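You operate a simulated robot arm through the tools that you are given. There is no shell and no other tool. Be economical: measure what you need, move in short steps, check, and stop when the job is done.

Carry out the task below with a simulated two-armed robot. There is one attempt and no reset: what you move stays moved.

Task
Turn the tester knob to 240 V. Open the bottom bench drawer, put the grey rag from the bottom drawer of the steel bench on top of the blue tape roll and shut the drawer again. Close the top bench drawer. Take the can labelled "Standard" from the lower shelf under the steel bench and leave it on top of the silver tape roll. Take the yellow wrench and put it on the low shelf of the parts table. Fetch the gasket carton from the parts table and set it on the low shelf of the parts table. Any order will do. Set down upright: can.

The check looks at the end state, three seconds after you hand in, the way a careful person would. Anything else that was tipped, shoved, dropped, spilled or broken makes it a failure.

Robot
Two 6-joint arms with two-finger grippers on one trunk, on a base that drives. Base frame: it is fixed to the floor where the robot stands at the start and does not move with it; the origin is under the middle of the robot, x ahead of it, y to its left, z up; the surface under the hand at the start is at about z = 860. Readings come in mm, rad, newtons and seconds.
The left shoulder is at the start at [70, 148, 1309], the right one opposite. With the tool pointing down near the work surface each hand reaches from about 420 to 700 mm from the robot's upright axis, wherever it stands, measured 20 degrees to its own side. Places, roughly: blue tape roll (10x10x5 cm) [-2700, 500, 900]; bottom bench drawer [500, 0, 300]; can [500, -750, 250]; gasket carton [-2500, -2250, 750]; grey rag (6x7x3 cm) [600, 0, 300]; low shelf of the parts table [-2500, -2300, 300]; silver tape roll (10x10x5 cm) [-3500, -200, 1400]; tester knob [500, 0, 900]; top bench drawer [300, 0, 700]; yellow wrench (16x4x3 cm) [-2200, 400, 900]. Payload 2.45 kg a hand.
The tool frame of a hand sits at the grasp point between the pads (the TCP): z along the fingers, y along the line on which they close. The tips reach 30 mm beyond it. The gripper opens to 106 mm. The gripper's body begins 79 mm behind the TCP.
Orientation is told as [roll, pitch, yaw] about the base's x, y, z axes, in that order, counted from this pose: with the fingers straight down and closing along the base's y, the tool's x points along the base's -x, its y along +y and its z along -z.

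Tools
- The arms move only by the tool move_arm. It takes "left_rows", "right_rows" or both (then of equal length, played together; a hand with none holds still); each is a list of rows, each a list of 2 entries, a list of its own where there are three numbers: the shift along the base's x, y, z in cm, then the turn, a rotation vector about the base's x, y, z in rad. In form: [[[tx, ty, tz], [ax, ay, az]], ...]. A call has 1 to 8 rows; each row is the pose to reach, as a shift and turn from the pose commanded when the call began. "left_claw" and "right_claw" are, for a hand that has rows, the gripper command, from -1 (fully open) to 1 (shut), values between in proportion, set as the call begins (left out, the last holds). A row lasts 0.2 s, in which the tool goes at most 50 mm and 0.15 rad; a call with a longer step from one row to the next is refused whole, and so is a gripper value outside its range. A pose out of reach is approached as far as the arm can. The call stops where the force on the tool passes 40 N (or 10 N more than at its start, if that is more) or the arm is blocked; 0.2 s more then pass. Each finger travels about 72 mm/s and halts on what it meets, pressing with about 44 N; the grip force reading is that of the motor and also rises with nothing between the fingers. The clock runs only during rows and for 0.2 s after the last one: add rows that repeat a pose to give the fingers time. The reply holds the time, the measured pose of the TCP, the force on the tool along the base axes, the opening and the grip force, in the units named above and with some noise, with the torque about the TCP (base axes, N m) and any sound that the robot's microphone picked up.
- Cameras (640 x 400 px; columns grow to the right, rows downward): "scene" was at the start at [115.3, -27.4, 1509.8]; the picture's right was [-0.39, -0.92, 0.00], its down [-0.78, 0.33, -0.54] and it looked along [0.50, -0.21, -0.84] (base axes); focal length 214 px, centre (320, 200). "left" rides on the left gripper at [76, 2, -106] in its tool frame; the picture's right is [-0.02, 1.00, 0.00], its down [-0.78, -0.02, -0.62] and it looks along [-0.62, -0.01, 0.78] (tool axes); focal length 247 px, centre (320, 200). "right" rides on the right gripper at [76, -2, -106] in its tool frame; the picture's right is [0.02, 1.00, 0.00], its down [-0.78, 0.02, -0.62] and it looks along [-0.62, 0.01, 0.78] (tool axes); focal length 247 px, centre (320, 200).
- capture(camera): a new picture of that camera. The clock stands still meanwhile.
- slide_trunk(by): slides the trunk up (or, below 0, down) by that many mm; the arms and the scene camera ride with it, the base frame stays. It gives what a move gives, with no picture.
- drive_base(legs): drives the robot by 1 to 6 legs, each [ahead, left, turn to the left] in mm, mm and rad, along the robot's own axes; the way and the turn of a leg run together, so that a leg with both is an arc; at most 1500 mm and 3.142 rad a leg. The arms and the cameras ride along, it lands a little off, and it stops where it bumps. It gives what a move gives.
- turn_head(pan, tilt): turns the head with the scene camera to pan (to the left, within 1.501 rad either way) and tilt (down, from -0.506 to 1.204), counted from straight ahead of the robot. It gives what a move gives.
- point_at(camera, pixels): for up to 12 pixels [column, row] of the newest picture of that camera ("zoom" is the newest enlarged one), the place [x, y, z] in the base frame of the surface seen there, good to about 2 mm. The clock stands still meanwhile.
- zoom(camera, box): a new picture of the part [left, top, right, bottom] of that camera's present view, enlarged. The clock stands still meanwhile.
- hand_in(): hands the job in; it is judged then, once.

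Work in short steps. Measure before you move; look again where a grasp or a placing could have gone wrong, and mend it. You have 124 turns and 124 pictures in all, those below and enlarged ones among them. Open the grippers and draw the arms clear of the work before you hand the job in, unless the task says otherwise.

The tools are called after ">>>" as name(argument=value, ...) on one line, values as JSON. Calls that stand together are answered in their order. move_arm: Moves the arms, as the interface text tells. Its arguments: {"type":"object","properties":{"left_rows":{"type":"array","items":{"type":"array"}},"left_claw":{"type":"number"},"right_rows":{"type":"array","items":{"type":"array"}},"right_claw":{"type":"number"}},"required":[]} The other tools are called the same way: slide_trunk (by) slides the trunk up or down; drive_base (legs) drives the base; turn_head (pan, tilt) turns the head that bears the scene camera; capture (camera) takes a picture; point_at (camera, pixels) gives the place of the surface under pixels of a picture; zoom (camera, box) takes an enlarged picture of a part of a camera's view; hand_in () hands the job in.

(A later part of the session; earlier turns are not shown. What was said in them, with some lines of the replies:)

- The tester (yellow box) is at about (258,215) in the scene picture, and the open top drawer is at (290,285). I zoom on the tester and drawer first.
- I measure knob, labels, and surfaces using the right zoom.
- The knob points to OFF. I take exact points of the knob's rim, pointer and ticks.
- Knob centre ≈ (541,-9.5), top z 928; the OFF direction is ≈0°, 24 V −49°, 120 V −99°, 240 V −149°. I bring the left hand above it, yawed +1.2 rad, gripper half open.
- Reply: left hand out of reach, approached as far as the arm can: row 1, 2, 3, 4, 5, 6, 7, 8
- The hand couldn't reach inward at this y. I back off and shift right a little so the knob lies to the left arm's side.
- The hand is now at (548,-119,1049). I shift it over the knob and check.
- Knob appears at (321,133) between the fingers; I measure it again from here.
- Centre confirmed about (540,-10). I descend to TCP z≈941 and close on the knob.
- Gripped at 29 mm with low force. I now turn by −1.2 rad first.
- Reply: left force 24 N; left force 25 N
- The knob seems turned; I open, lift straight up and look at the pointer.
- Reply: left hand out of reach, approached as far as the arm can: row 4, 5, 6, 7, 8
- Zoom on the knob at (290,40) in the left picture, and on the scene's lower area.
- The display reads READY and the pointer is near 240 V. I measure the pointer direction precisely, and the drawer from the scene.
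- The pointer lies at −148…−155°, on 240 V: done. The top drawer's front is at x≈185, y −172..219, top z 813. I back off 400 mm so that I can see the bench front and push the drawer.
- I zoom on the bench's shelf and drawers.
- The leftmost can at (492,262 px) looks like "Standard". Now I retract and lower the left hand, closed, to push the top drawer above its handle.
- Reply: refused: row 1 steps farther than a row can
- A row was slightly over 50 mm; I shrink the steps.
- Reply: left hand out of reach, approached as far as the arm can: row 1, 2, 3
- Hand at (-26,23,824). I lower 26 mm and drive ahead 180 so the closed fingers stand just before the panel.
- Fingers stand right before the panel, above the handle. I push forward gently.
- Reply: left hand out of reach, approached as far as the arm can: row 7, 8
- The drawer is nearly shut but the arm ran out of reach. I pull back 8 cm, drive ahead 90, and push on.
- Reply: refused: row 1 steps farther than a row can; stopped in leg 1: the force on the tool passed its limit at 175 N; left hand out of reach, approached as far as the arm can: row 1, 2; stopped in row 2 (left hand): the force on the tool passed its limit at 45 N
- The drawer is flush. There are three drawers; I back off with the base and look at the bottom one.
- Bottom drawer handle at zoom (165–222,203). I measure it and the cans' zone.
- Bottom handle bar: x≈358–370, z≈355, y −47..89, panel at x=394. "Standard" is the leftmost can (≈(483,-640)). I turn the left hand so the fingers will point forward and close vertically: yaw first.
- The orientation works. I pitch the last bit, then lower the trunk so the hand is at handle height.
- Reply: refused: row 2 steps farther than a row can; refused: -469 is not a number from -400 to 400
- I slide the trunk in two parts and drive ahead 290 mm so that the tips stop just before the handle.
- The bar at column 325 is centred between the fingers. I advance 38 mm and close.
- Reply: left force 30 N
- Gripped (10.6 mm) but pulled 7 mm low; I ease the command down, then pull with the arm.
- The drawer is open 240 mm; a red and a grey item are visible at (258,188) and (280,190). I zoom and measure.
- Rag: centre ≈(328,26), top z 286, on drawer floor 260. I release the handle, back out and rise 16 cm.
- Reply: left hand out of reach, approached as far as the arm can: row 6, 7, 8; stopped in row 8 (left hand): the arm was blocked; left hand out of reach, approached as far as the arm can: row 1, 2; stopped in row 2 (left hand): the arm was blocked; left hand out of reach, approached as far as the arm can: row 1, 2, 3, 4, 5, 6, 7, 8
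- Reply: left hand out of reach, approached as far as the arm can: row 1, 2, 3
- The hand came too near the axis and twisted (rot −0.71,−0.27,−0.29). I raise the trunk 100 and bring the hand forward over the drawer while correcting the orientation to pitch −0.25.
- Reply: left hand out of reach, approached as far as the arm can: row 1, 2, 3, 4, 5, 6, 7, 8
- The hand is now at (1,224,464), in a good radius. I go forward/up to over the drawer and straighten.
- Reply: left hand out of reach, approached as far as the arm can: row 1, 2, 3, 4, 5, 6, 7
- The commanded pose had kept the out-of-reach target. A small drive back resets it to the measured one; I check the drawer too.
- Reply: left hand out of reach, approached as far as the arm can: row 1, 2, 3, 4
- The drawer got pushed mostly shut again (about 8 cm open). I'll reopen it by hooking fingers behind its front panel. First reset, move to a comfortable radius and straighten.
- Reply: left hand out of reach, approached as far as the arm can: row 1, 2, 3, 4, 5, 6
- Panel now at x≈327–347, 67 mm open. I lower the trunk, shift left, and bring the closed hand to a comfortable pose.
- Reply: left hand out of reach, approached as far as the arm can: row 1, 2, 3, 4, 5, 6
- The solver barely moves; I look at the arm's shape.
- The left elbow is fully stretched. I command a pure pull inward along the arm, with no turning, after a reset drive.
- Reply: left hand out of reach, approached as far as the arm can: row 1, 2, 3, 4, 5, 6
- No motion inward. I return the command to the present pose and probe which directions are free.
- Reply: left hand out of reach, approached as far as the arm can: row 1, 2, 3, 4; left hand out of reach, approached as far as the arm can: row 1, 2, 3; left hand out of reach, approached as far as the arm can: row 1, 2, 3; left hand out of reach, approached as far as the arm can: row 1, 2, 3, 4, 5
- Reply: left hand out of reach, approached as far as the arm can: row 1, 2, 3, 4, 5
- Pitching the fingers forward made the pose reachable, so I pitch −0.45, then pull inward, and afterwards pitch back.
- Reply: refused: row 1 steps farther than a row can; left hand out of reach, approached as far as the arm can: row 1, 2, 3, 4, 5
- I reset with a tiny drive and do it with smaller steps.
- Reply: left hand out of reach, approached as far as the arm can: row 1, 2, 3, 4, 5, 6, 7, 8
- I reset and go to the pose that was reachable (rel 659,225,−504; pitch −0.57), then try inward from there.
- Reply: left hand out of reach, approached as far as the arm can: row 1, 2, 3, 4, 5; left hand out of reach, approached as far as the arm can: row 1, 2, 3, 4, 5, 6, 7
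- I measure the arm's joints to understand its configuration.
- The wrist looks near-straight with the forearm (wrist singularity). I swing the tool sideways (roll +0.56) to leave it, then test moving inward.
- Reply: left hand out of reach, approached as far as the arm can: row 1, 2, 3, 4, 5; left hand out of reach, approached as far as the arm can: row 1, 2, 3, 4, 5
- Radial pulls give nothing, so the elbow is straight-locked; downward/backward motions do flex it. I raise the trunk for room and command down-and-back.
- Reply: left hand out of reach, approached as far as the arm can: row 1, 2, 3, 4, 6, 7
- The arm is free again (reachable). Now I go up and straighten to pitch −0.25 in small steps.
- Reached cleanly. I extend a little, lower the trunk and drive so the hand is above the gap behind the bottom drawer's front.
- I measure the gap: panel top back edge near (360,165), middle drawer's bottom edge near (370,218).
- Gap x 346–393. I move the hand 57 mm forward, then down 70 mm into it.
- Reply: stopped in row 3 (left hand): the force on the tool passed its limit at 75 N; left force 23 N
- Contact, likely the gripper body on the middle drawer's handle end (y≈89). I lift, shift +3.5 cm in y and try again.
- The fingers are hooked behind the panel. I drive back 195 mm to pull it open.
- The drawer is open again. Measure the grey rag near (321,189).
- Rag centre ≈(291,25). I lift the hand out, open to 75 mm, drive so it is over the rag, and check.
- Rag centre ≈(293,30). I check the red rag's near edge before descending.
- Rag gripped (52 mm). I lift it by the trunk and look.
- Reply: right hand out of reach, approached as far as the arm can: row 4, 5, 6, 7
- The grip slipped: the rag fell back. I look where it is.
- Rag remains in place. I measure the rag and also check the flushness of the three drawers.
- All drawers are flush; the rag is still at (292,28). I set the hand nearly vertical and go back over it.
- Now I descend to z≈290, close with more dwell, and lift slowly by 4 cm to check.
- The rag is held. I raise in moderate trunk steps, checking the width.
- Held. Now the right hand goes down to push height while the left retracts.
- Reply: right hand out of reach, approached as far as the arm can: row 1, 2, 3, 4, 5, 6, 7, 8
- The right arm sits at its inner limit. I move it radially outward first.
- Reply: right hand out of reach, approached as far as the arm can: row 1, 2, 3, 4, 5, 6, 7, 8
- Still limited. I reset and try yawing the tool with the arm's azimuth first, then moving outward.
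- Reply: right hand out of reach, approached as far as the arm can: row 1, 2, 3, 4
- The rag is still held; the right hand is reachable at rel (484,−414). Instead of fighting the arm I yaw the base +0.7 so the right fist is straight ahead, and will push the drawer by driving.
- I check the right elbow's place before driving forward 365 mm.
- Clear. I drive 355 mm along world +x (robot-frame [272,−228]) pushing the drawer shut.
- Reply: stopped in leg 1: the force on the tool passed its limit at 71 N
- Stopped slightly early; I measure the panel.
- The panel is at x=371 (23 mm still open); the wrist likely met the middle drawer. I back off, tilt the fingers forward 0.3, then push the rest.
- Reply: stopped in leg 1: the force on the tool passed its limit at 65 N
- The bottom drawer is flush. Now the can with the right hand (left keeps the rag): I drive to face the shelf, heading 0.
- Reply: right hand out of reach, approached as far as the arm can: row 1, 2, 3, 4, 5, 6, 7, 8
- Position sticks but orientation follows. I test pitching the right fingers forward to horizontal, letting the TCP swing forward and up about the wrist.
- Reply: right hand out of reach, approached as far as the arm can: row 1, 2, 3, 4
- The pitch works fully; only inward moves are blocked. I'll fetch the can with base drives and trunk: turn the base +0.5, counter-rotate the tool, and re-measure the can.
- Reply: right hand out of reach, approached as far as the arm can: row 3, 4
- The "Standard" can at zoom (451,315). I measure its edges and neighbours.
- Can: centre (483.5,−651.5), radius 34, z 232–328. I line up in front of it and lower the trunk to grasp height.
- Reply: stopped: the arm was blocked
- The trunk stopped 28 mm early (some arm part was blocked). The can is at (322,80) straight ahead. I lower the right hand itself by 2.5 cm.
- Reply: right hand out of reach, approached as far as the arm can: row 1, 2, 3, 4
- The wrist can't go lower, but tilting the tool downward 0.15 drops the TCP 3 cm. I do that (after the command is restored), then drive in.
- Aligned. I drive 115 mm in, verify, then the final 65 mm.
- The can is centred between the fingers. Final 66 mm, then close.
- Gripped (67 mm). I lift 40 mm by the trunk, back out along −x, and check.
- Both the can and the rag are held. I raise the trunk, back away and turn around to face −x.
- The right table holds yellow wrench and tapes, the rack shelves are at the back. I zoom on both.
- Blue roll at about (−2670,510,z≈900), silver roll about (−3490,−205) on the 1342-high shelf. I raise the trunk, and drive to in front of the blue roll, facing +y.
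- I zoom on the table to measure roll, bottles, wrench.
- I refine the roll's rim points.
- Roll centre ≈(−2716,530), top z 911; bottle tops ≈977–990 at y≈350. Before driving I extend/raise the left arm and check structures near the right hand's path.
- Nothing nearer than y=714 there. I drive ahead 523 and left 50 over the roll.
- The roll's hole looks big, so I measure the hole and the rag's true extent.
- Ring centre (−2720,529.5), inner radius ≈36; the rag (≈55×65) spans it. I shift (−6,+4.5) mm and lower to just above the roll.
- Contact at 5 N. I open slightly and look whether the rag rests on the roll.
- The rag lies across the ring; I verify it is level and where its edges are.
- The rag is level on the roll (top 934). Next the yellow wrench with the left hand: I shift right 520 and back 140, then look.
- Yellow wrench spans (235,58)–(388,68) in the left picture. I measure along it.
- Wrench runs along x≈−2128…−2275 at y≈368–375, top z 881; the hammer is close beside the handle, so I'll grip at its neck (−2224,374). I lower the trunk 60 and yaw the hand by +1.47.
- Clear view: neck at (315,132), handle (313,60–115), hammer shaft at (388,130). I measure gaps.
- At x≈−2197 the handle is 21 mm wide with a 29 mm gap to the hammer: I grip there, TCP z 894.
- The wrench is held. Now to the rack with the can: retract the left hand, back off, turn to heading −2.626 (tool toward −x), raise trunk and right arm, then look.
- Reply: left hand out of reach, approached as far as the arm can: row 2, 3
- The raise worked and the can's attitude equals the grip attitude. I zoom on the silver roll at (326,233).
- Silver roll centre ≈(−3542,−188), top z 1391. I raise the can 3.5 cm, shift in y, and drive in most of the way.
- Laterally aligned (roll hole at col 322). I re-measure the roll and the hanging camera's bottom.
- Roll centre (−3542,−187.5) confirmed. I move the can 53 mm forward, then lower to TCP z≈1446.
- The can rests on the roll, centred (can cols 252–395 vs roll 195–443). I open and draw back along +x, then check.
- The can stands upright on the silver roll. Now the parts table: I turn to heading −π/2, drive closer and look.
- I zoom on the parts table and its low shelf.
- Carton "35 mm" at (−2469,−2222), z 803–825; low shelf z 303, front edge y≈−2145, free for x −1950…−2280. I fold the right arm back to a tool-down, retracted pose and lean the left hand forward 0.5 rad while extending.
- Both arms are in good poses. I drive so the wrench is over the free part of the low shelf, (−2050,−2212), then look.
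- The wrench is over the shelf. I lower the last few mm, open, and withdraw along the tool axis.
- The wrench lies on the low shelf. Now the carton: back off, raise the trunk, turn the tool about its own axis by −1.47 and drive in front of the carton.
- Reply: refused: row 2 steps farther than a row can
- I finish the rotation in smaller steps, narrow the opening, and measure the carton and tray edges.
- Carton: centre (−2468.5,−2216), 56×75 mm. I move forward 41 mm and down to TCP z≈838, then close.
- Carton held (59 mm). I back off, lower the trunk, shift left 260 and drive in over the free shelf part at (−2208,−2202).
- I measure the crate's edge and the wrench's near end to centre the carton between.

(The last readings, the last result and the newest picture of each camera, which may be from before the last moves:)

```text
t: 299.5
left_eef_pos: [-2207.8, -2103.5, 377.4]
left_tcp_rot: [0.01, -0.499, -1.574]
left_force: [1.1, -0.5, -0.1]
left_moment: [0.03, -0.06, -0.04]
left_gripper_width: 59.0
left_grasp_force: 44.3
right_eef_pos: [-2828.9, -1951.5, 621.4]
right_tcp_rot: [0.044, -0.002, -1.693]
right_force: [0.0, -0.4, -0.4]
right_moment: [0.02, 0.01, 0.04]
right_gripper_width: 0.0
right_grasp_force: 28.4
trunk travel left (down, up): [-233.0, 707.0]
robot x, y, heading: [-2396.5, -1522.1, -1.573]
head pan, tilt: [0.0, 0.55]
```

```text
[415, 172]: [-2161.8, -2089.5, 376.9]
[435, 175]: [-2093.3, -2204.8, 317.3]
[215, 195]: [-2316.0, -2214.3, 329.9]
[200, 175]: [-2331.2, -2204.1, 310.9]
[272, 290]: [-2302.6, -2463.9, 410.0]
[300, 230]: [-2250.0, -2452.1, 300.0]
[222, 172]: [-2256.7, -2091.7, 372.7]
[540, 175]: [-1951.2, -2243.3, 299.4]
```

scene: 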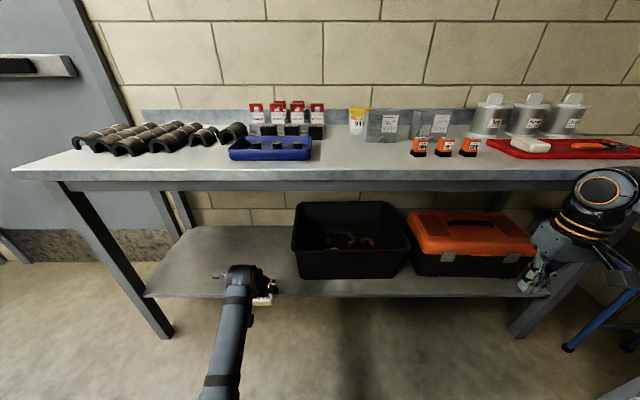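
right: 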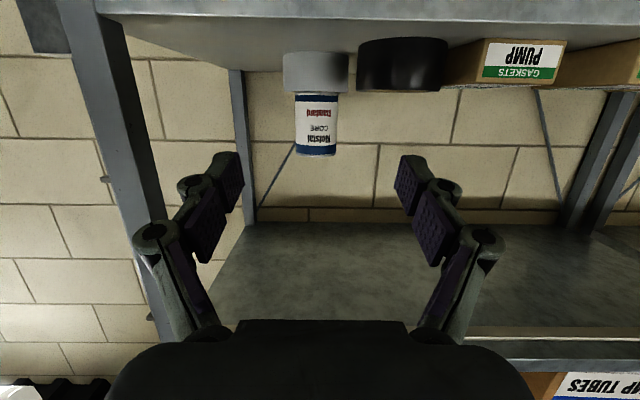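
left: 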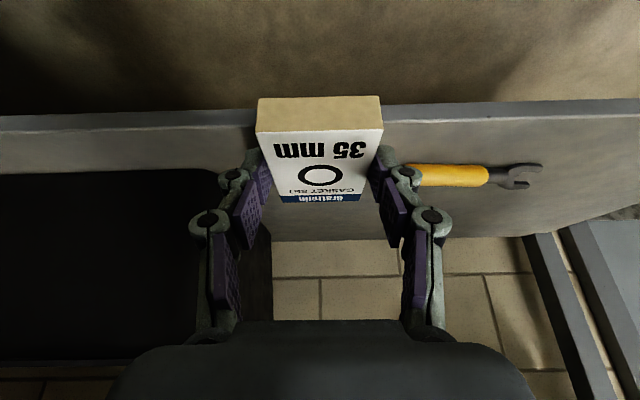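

Crate edge ≈−2300, wrench end ≈−2125; the carton at −2211 fits between. I drive in 99 mm and lower 38 mm.

>>> drive_base(legs=[[99, -3, 0]])

>>> slide_trunk(by=-37)

>>> capture(camera="left")

```text
t: 300.6
left_eef_pos: [-2211.3, -2203.3, 377.4]
left_tcp_rot: [0.01, -0.5, -1.573]
left_force: [-0.1, -0.2, -0.4]
left_moment: [0.0, -0.03, -0.02]
left_gripper_width: 59.1
left_grasp_force: 44.1
right_eef_pos: [-2831.4, -2051.0, 622.9]
right_tcp_rot: [0.043, -0.004, -1.694]
right_force: [-0.7, -0.4, 0.0]
right_moment: [0.05, 0.02, 0.0]
right_gripper_width: 0.0
right_grasp_force: 29.0
trunk travel left (down, up): [-233.0, 707.0]
robot x, y, heading: [-2395.7, -1625.7, -1.576]
head pan, tilt: [0.0, 0.55]
```

```text
t: 301.4
left_eef_pos: [-2210.3, -2203.2, 340.3]
left_tcp_rot: [0.012, -0.499, -1.574]
left_force: [-0.3, -0.6, 0.1]
left_moment: [-0.01, 0.01, 0.03]
left_gripper_width: 58.8
left_grasp_force: 43.5
right_eef_pos: [-2832.1, -2049.3, 585.9]
right_tcp_rot: [0.043, -0.006, -1.694]
right_force: [-0.4, -0.3, -0.1]
right_moment: [0.01, 0.04, -0.02]
right_gripper_width: 0.0
right_grasp_force: 28.7
trunk travel left (down, up): [-196.0, 744.0]
robot x, y, heading: [-2397.0, -1622.5, -1.575]
head pan, tilt: [0.0, 0.55]
```

```text
24 pictures are left
```

left: 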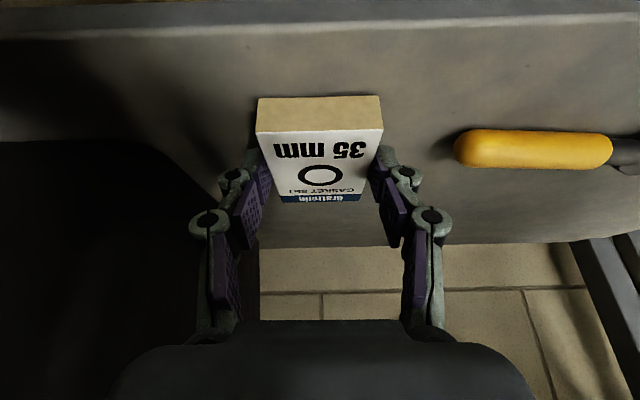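

A few mm remain. I lower, open, and withdraw along the tool axis.

>>> move_arm(left_rows=[[[0, 0, -0.2], [0, 0, 0]], [[0, 0, -0.35], [0, 0, 0]], [[0, 0, -0.35], [0, 0, 0]]])

>>> move_arm(left_rows=[[[0, 0, 0], [0, 0, 0]], [[0, 0, 0], [0, 0, 0]], [[0, 0.7, 1.3], [0, 0, 0]], [[0, 2, 3.6], [0, 0, 0]], [[0, 3.8, 7], [0, 0, 0]]], left_claw=-0.4)

>>> drive_base(legs=[[-300, 0, 0]])

>>> capture(camera="scene")

>>> zoom(camera="scene", box=[150, 140, 330, 260])

```text
t: 302.2
left_eef_pos: [-2211.8, -2202.1, 338.3]
left_tcp_rot: [0.011, -0.502, -1.575]
left_force: [-0.5, -0.6, 5.6]
left_moment: [0.13, -0.19, 0.01]
left_gripper_width: 59.0
left_grasp_force: 43.3
right_eef_pos: [-2831.0, -2049.4, 585.2]
right_tcp_rot: [0.044, -0.006, -1.693]
right_force: [0.6, 0.3, 0.0]
right_moment: [0.0, -0.01, 0.01]
right_gripper_width: 0.1
right_grasp_force: 28.9
trunk travel left (down, up): [-196.0, 744.0]
robot x, y, heading: [-2393.2, -1620.4, -1.572]
head pan, tilt: [0.0, 0.55]
```

```text
t: 303.4
left_eef_pos: [-2210.6, -2166.0, 406.6]
left_tcp_rot: [0.007, -0.501, -1.575]
left_force: [0.0, 0.4, 0.2]
left_moment: [-0.01, 0.0, 0.02]
left_gripper_width: 74.0
left_grasp_force: 0.1
right_eef_pos: [-2832.6, -2050.5, 584.9]
right_tcp_rot: [0.043, -0.006, -1.692]
right_force: [0.1, 0.1, -0.2]
right_moment: [-0.02, 0.01, 0.01]
right_gripper_width: 0.2
right_grasp_force: 28.5
trunk travel left (down, up): [-196.0, 744.0]
robot x, y, heading: [-2395.7, -1621.9, -1.571]
head pan, tilt: [0.0, 0.55]
```

```text
t: 305.5
left_eef_pos: [-2212.8, -1863.5, 406.3]
left_tcp_rot: [0.012, -0.5, -1.576]
left_force: [-0.9, 0.2, 0.7]
left_moment: [-0.03, 0.0, -0.02]
left_gripper_width: 74.2
left_grasp_force: 0.1
right_eef_pos: [-2832.2, -1747.4, 585.8]
right_tcp_rot: [0.042, -0.004, -1.694]
right_force: [0.6, 0.1, -1.1]
right_moment: [0.0, 0.0, 0.03]
right_gripper_width: 0.0
right_grasp_force: 29.2
trunk travel left (down, up): [-196.0, 744.0]
robot x, y, heading: [-2393.4, -1320.7, -1.573]
head pan, tilt: [0.0, 0.55]
```

```text
23 pictures are left
```

scene: 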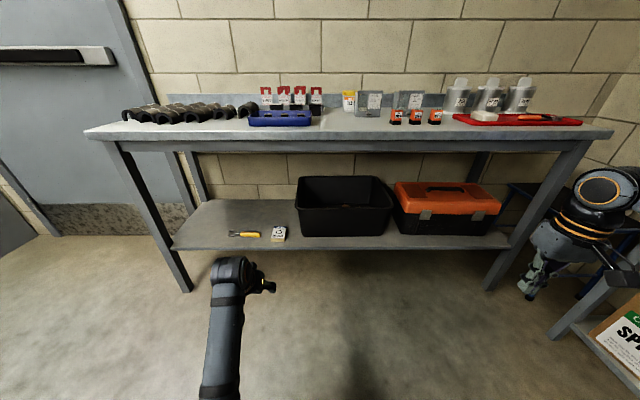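

```text
3.33 times, centred on (240, 200) of scene
```

zoom: 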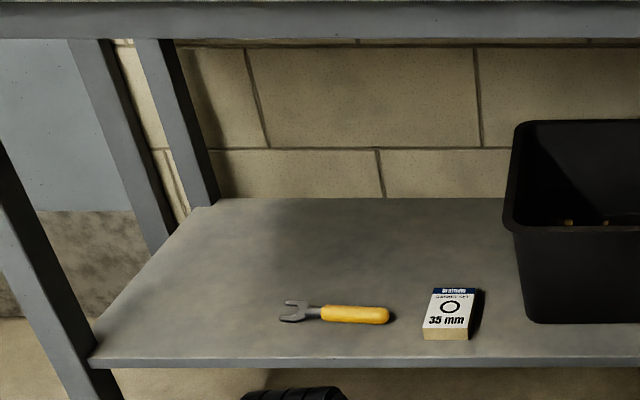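

Both lie well on the low shelf. As a last check I open the right gripper, turn round and look at the rag and can from afar.

>>> move_arm(right_rows=[[[0, 0, 0], [0, 0, 0]], [[0, 0, 0], [0, 0, 0]], [[0, 0, 0], [0, 0, 0]]], right_claw=-0.8)

>>> slide_trunk(by=400)

>>> drive_base(legs=[[0, 0, 1.55], [0, 0, 1.55]])

>>> turn_head(pan=0.3, tilt=0.2)

>>> capture(camera="scene")

```text
t: 306.3
left_eef_pos: [-2212.3, -1864.0, 406.0]
left_tcp_rot: [0.01, -0.499, -1.577]
left_force: [0.3, 0.5, -0.6]
left_moment: [-0.03, -0.03, -0.01]
left_gripper_width: 74.2
left_grasp_force: 0.2
right_eef_pos: [-2832.7, -1746.8, 586.1]
right_tcp_rot: [0.044, -0.006, -1.695]
right_force: [-0.1, 1.1, 0.4]
right_moment: [0.0, 0.02, -0.02]
right_gripper_width: 95.0
right_grasp_force: 0.1
trunk travel left (down, up): [-196.0, 744.0]
robot x, y, heading: [-2395.6, -1320.4, -1.576]
head pan, tilt: [0.0, 0.55]
```

```text
t: 310.1
left_eef_pos: [-2212.9, -1864.5, 807.0]
left_tcp_rot: [0.011, -0.498, -1.574]
left_force: [1.0, -0.1, 0.2]
left_moment: [0.0, 0.0, -0.02]
left_gripper_width: 74.0
left_grasp_force: 0.1
right_eef_pos: [-2831.5, -1745.7, 985.2]
right_tcp_rot: [0.041, -0.005, -1.695]
right_force: [0.2, -0.3, -0.5]
right_moment: [0.02, -0.04, -0.02]
right_gripper_width: 95.6
right_grasp_force: 0.0
trunk travel left (down, up): [-596.0, 344.0]
robot x, y, heading: [-2397.6, -1320.6, -1.574]
head pan, tilt: [0.0, 0.55]
```

```text
t: 318.1
left_eef_pos: [-2559.8, -771.1, 806.6]
left_tcp_rot: [0.009, -0.498, 1.532]
left_force: [1.5, -0.2, -0.2]
left_moment: [0.01, 0.01, 0.02]
left_gripper_width: 74.1
left_grasp_force: 0.0
right_eef_pos: [-1942.9, -910.5, 985.7]
right_tcp_rot: [0.043, -0.005, 1.412]
right_force: [-0.8, -0.9, 0.3]
right_moment: [-0.03, -0.01, -0.04]
right_gripper_width: 95.3
right_grasp_force: 0.0
trunk travel left (down, up): [-596.0, 344.0]
robot x, y, heading: [-2394.3, -1316.4, 1.535]
head pan, tilt: [0.0, 0.55]
```

```text
t: 318.9
left_eef_pos: [-2559.9, -771.6, 808.1]
left_tcp_rot: [0.008, -0.499, 1.531]
left_force: [0.6, 0.2, 0.2]
left_moment: [-0.01, -0.02, 0.01]
left_gripper_width: 74.0
left_grasp_force: 0.0
right_eef_pos: [-1944.3, -910.4, 986.0]
right_tcp_rot: [0.043, -0.004, 1.412]
right_force: [0.4, 0.0, -1.1]
right_moment: [0.05, -0.02, 0.0]
right_gripper_width: 95.7
right_grasp_force: 0.0
trunk travel left (down, up): [-596.0, 344.0]
robot x, y, heading: [-2397.6, -1320.0, 1.53]
head pan, tilt: [0.3, 0.201]
```

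```text
21 pictures are left
```

scene: 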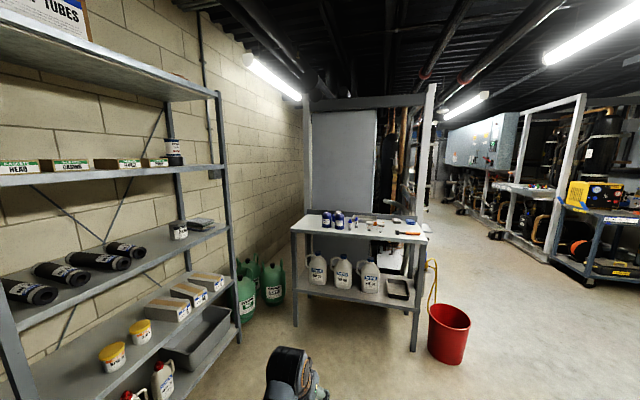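

>>> zoom(camera="scene", box=[300, 195, 380, 245])

>>> zoom(camera="scene", box=[130, 125, 230, 185])

```text
8.00 times, centred on (340, 220) of scene
```

zoom: 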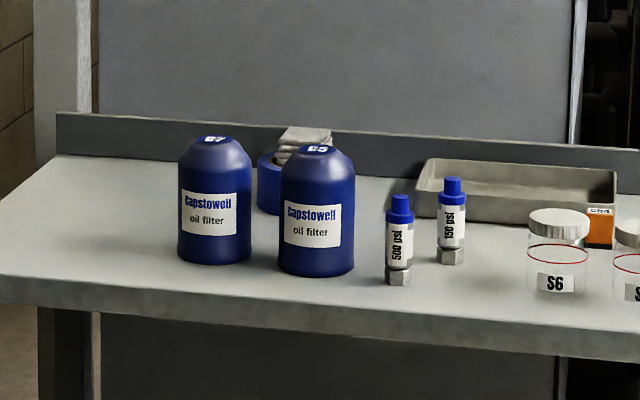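

```text
6.40 times, centred on (180, 155) of scene
```

zoom: 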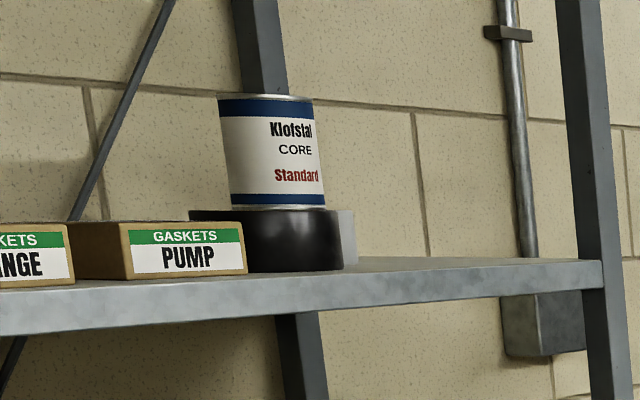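

The rag is on the blue roll and the can stands on the silver roll; both grippers are open and clear of the work. Handing in.

>>> hand_in()

```text
The job is handed in.
```

I finished all six jobs and handed the work in; I don't have the result of the check yet.

- **Tester knob:** it points at 240 V, and the display reads READY.
- **Grey rag:** it lies level on the blue tape roll. It only just spans the roll's hole, with two corners right at the inner edge, but it was still in place when I looked again at the end.
- **Bottom drawer:** it is shut. It slid most of the way shut during the work, so I had to open it a second time. My first grip on the rag also slipped, and the rag fell back inside the drawer.
- **Top drawer:** it is shut. My push overran and hit the stop hard (175 N peak), but all the drawer fronts measured flush afterwards.
- **"Standard" can:** it stands upright and centred on the silver tape roll.
- **Yellow wrench and gasket carton:** both lie on the low shelf of the parts table, between the left leg and the black crate. The carton is the one marked 35 mm.

I saw nothing else tipped or moved in the pictures I took. I did not take a last look at the steel bench before handing in.
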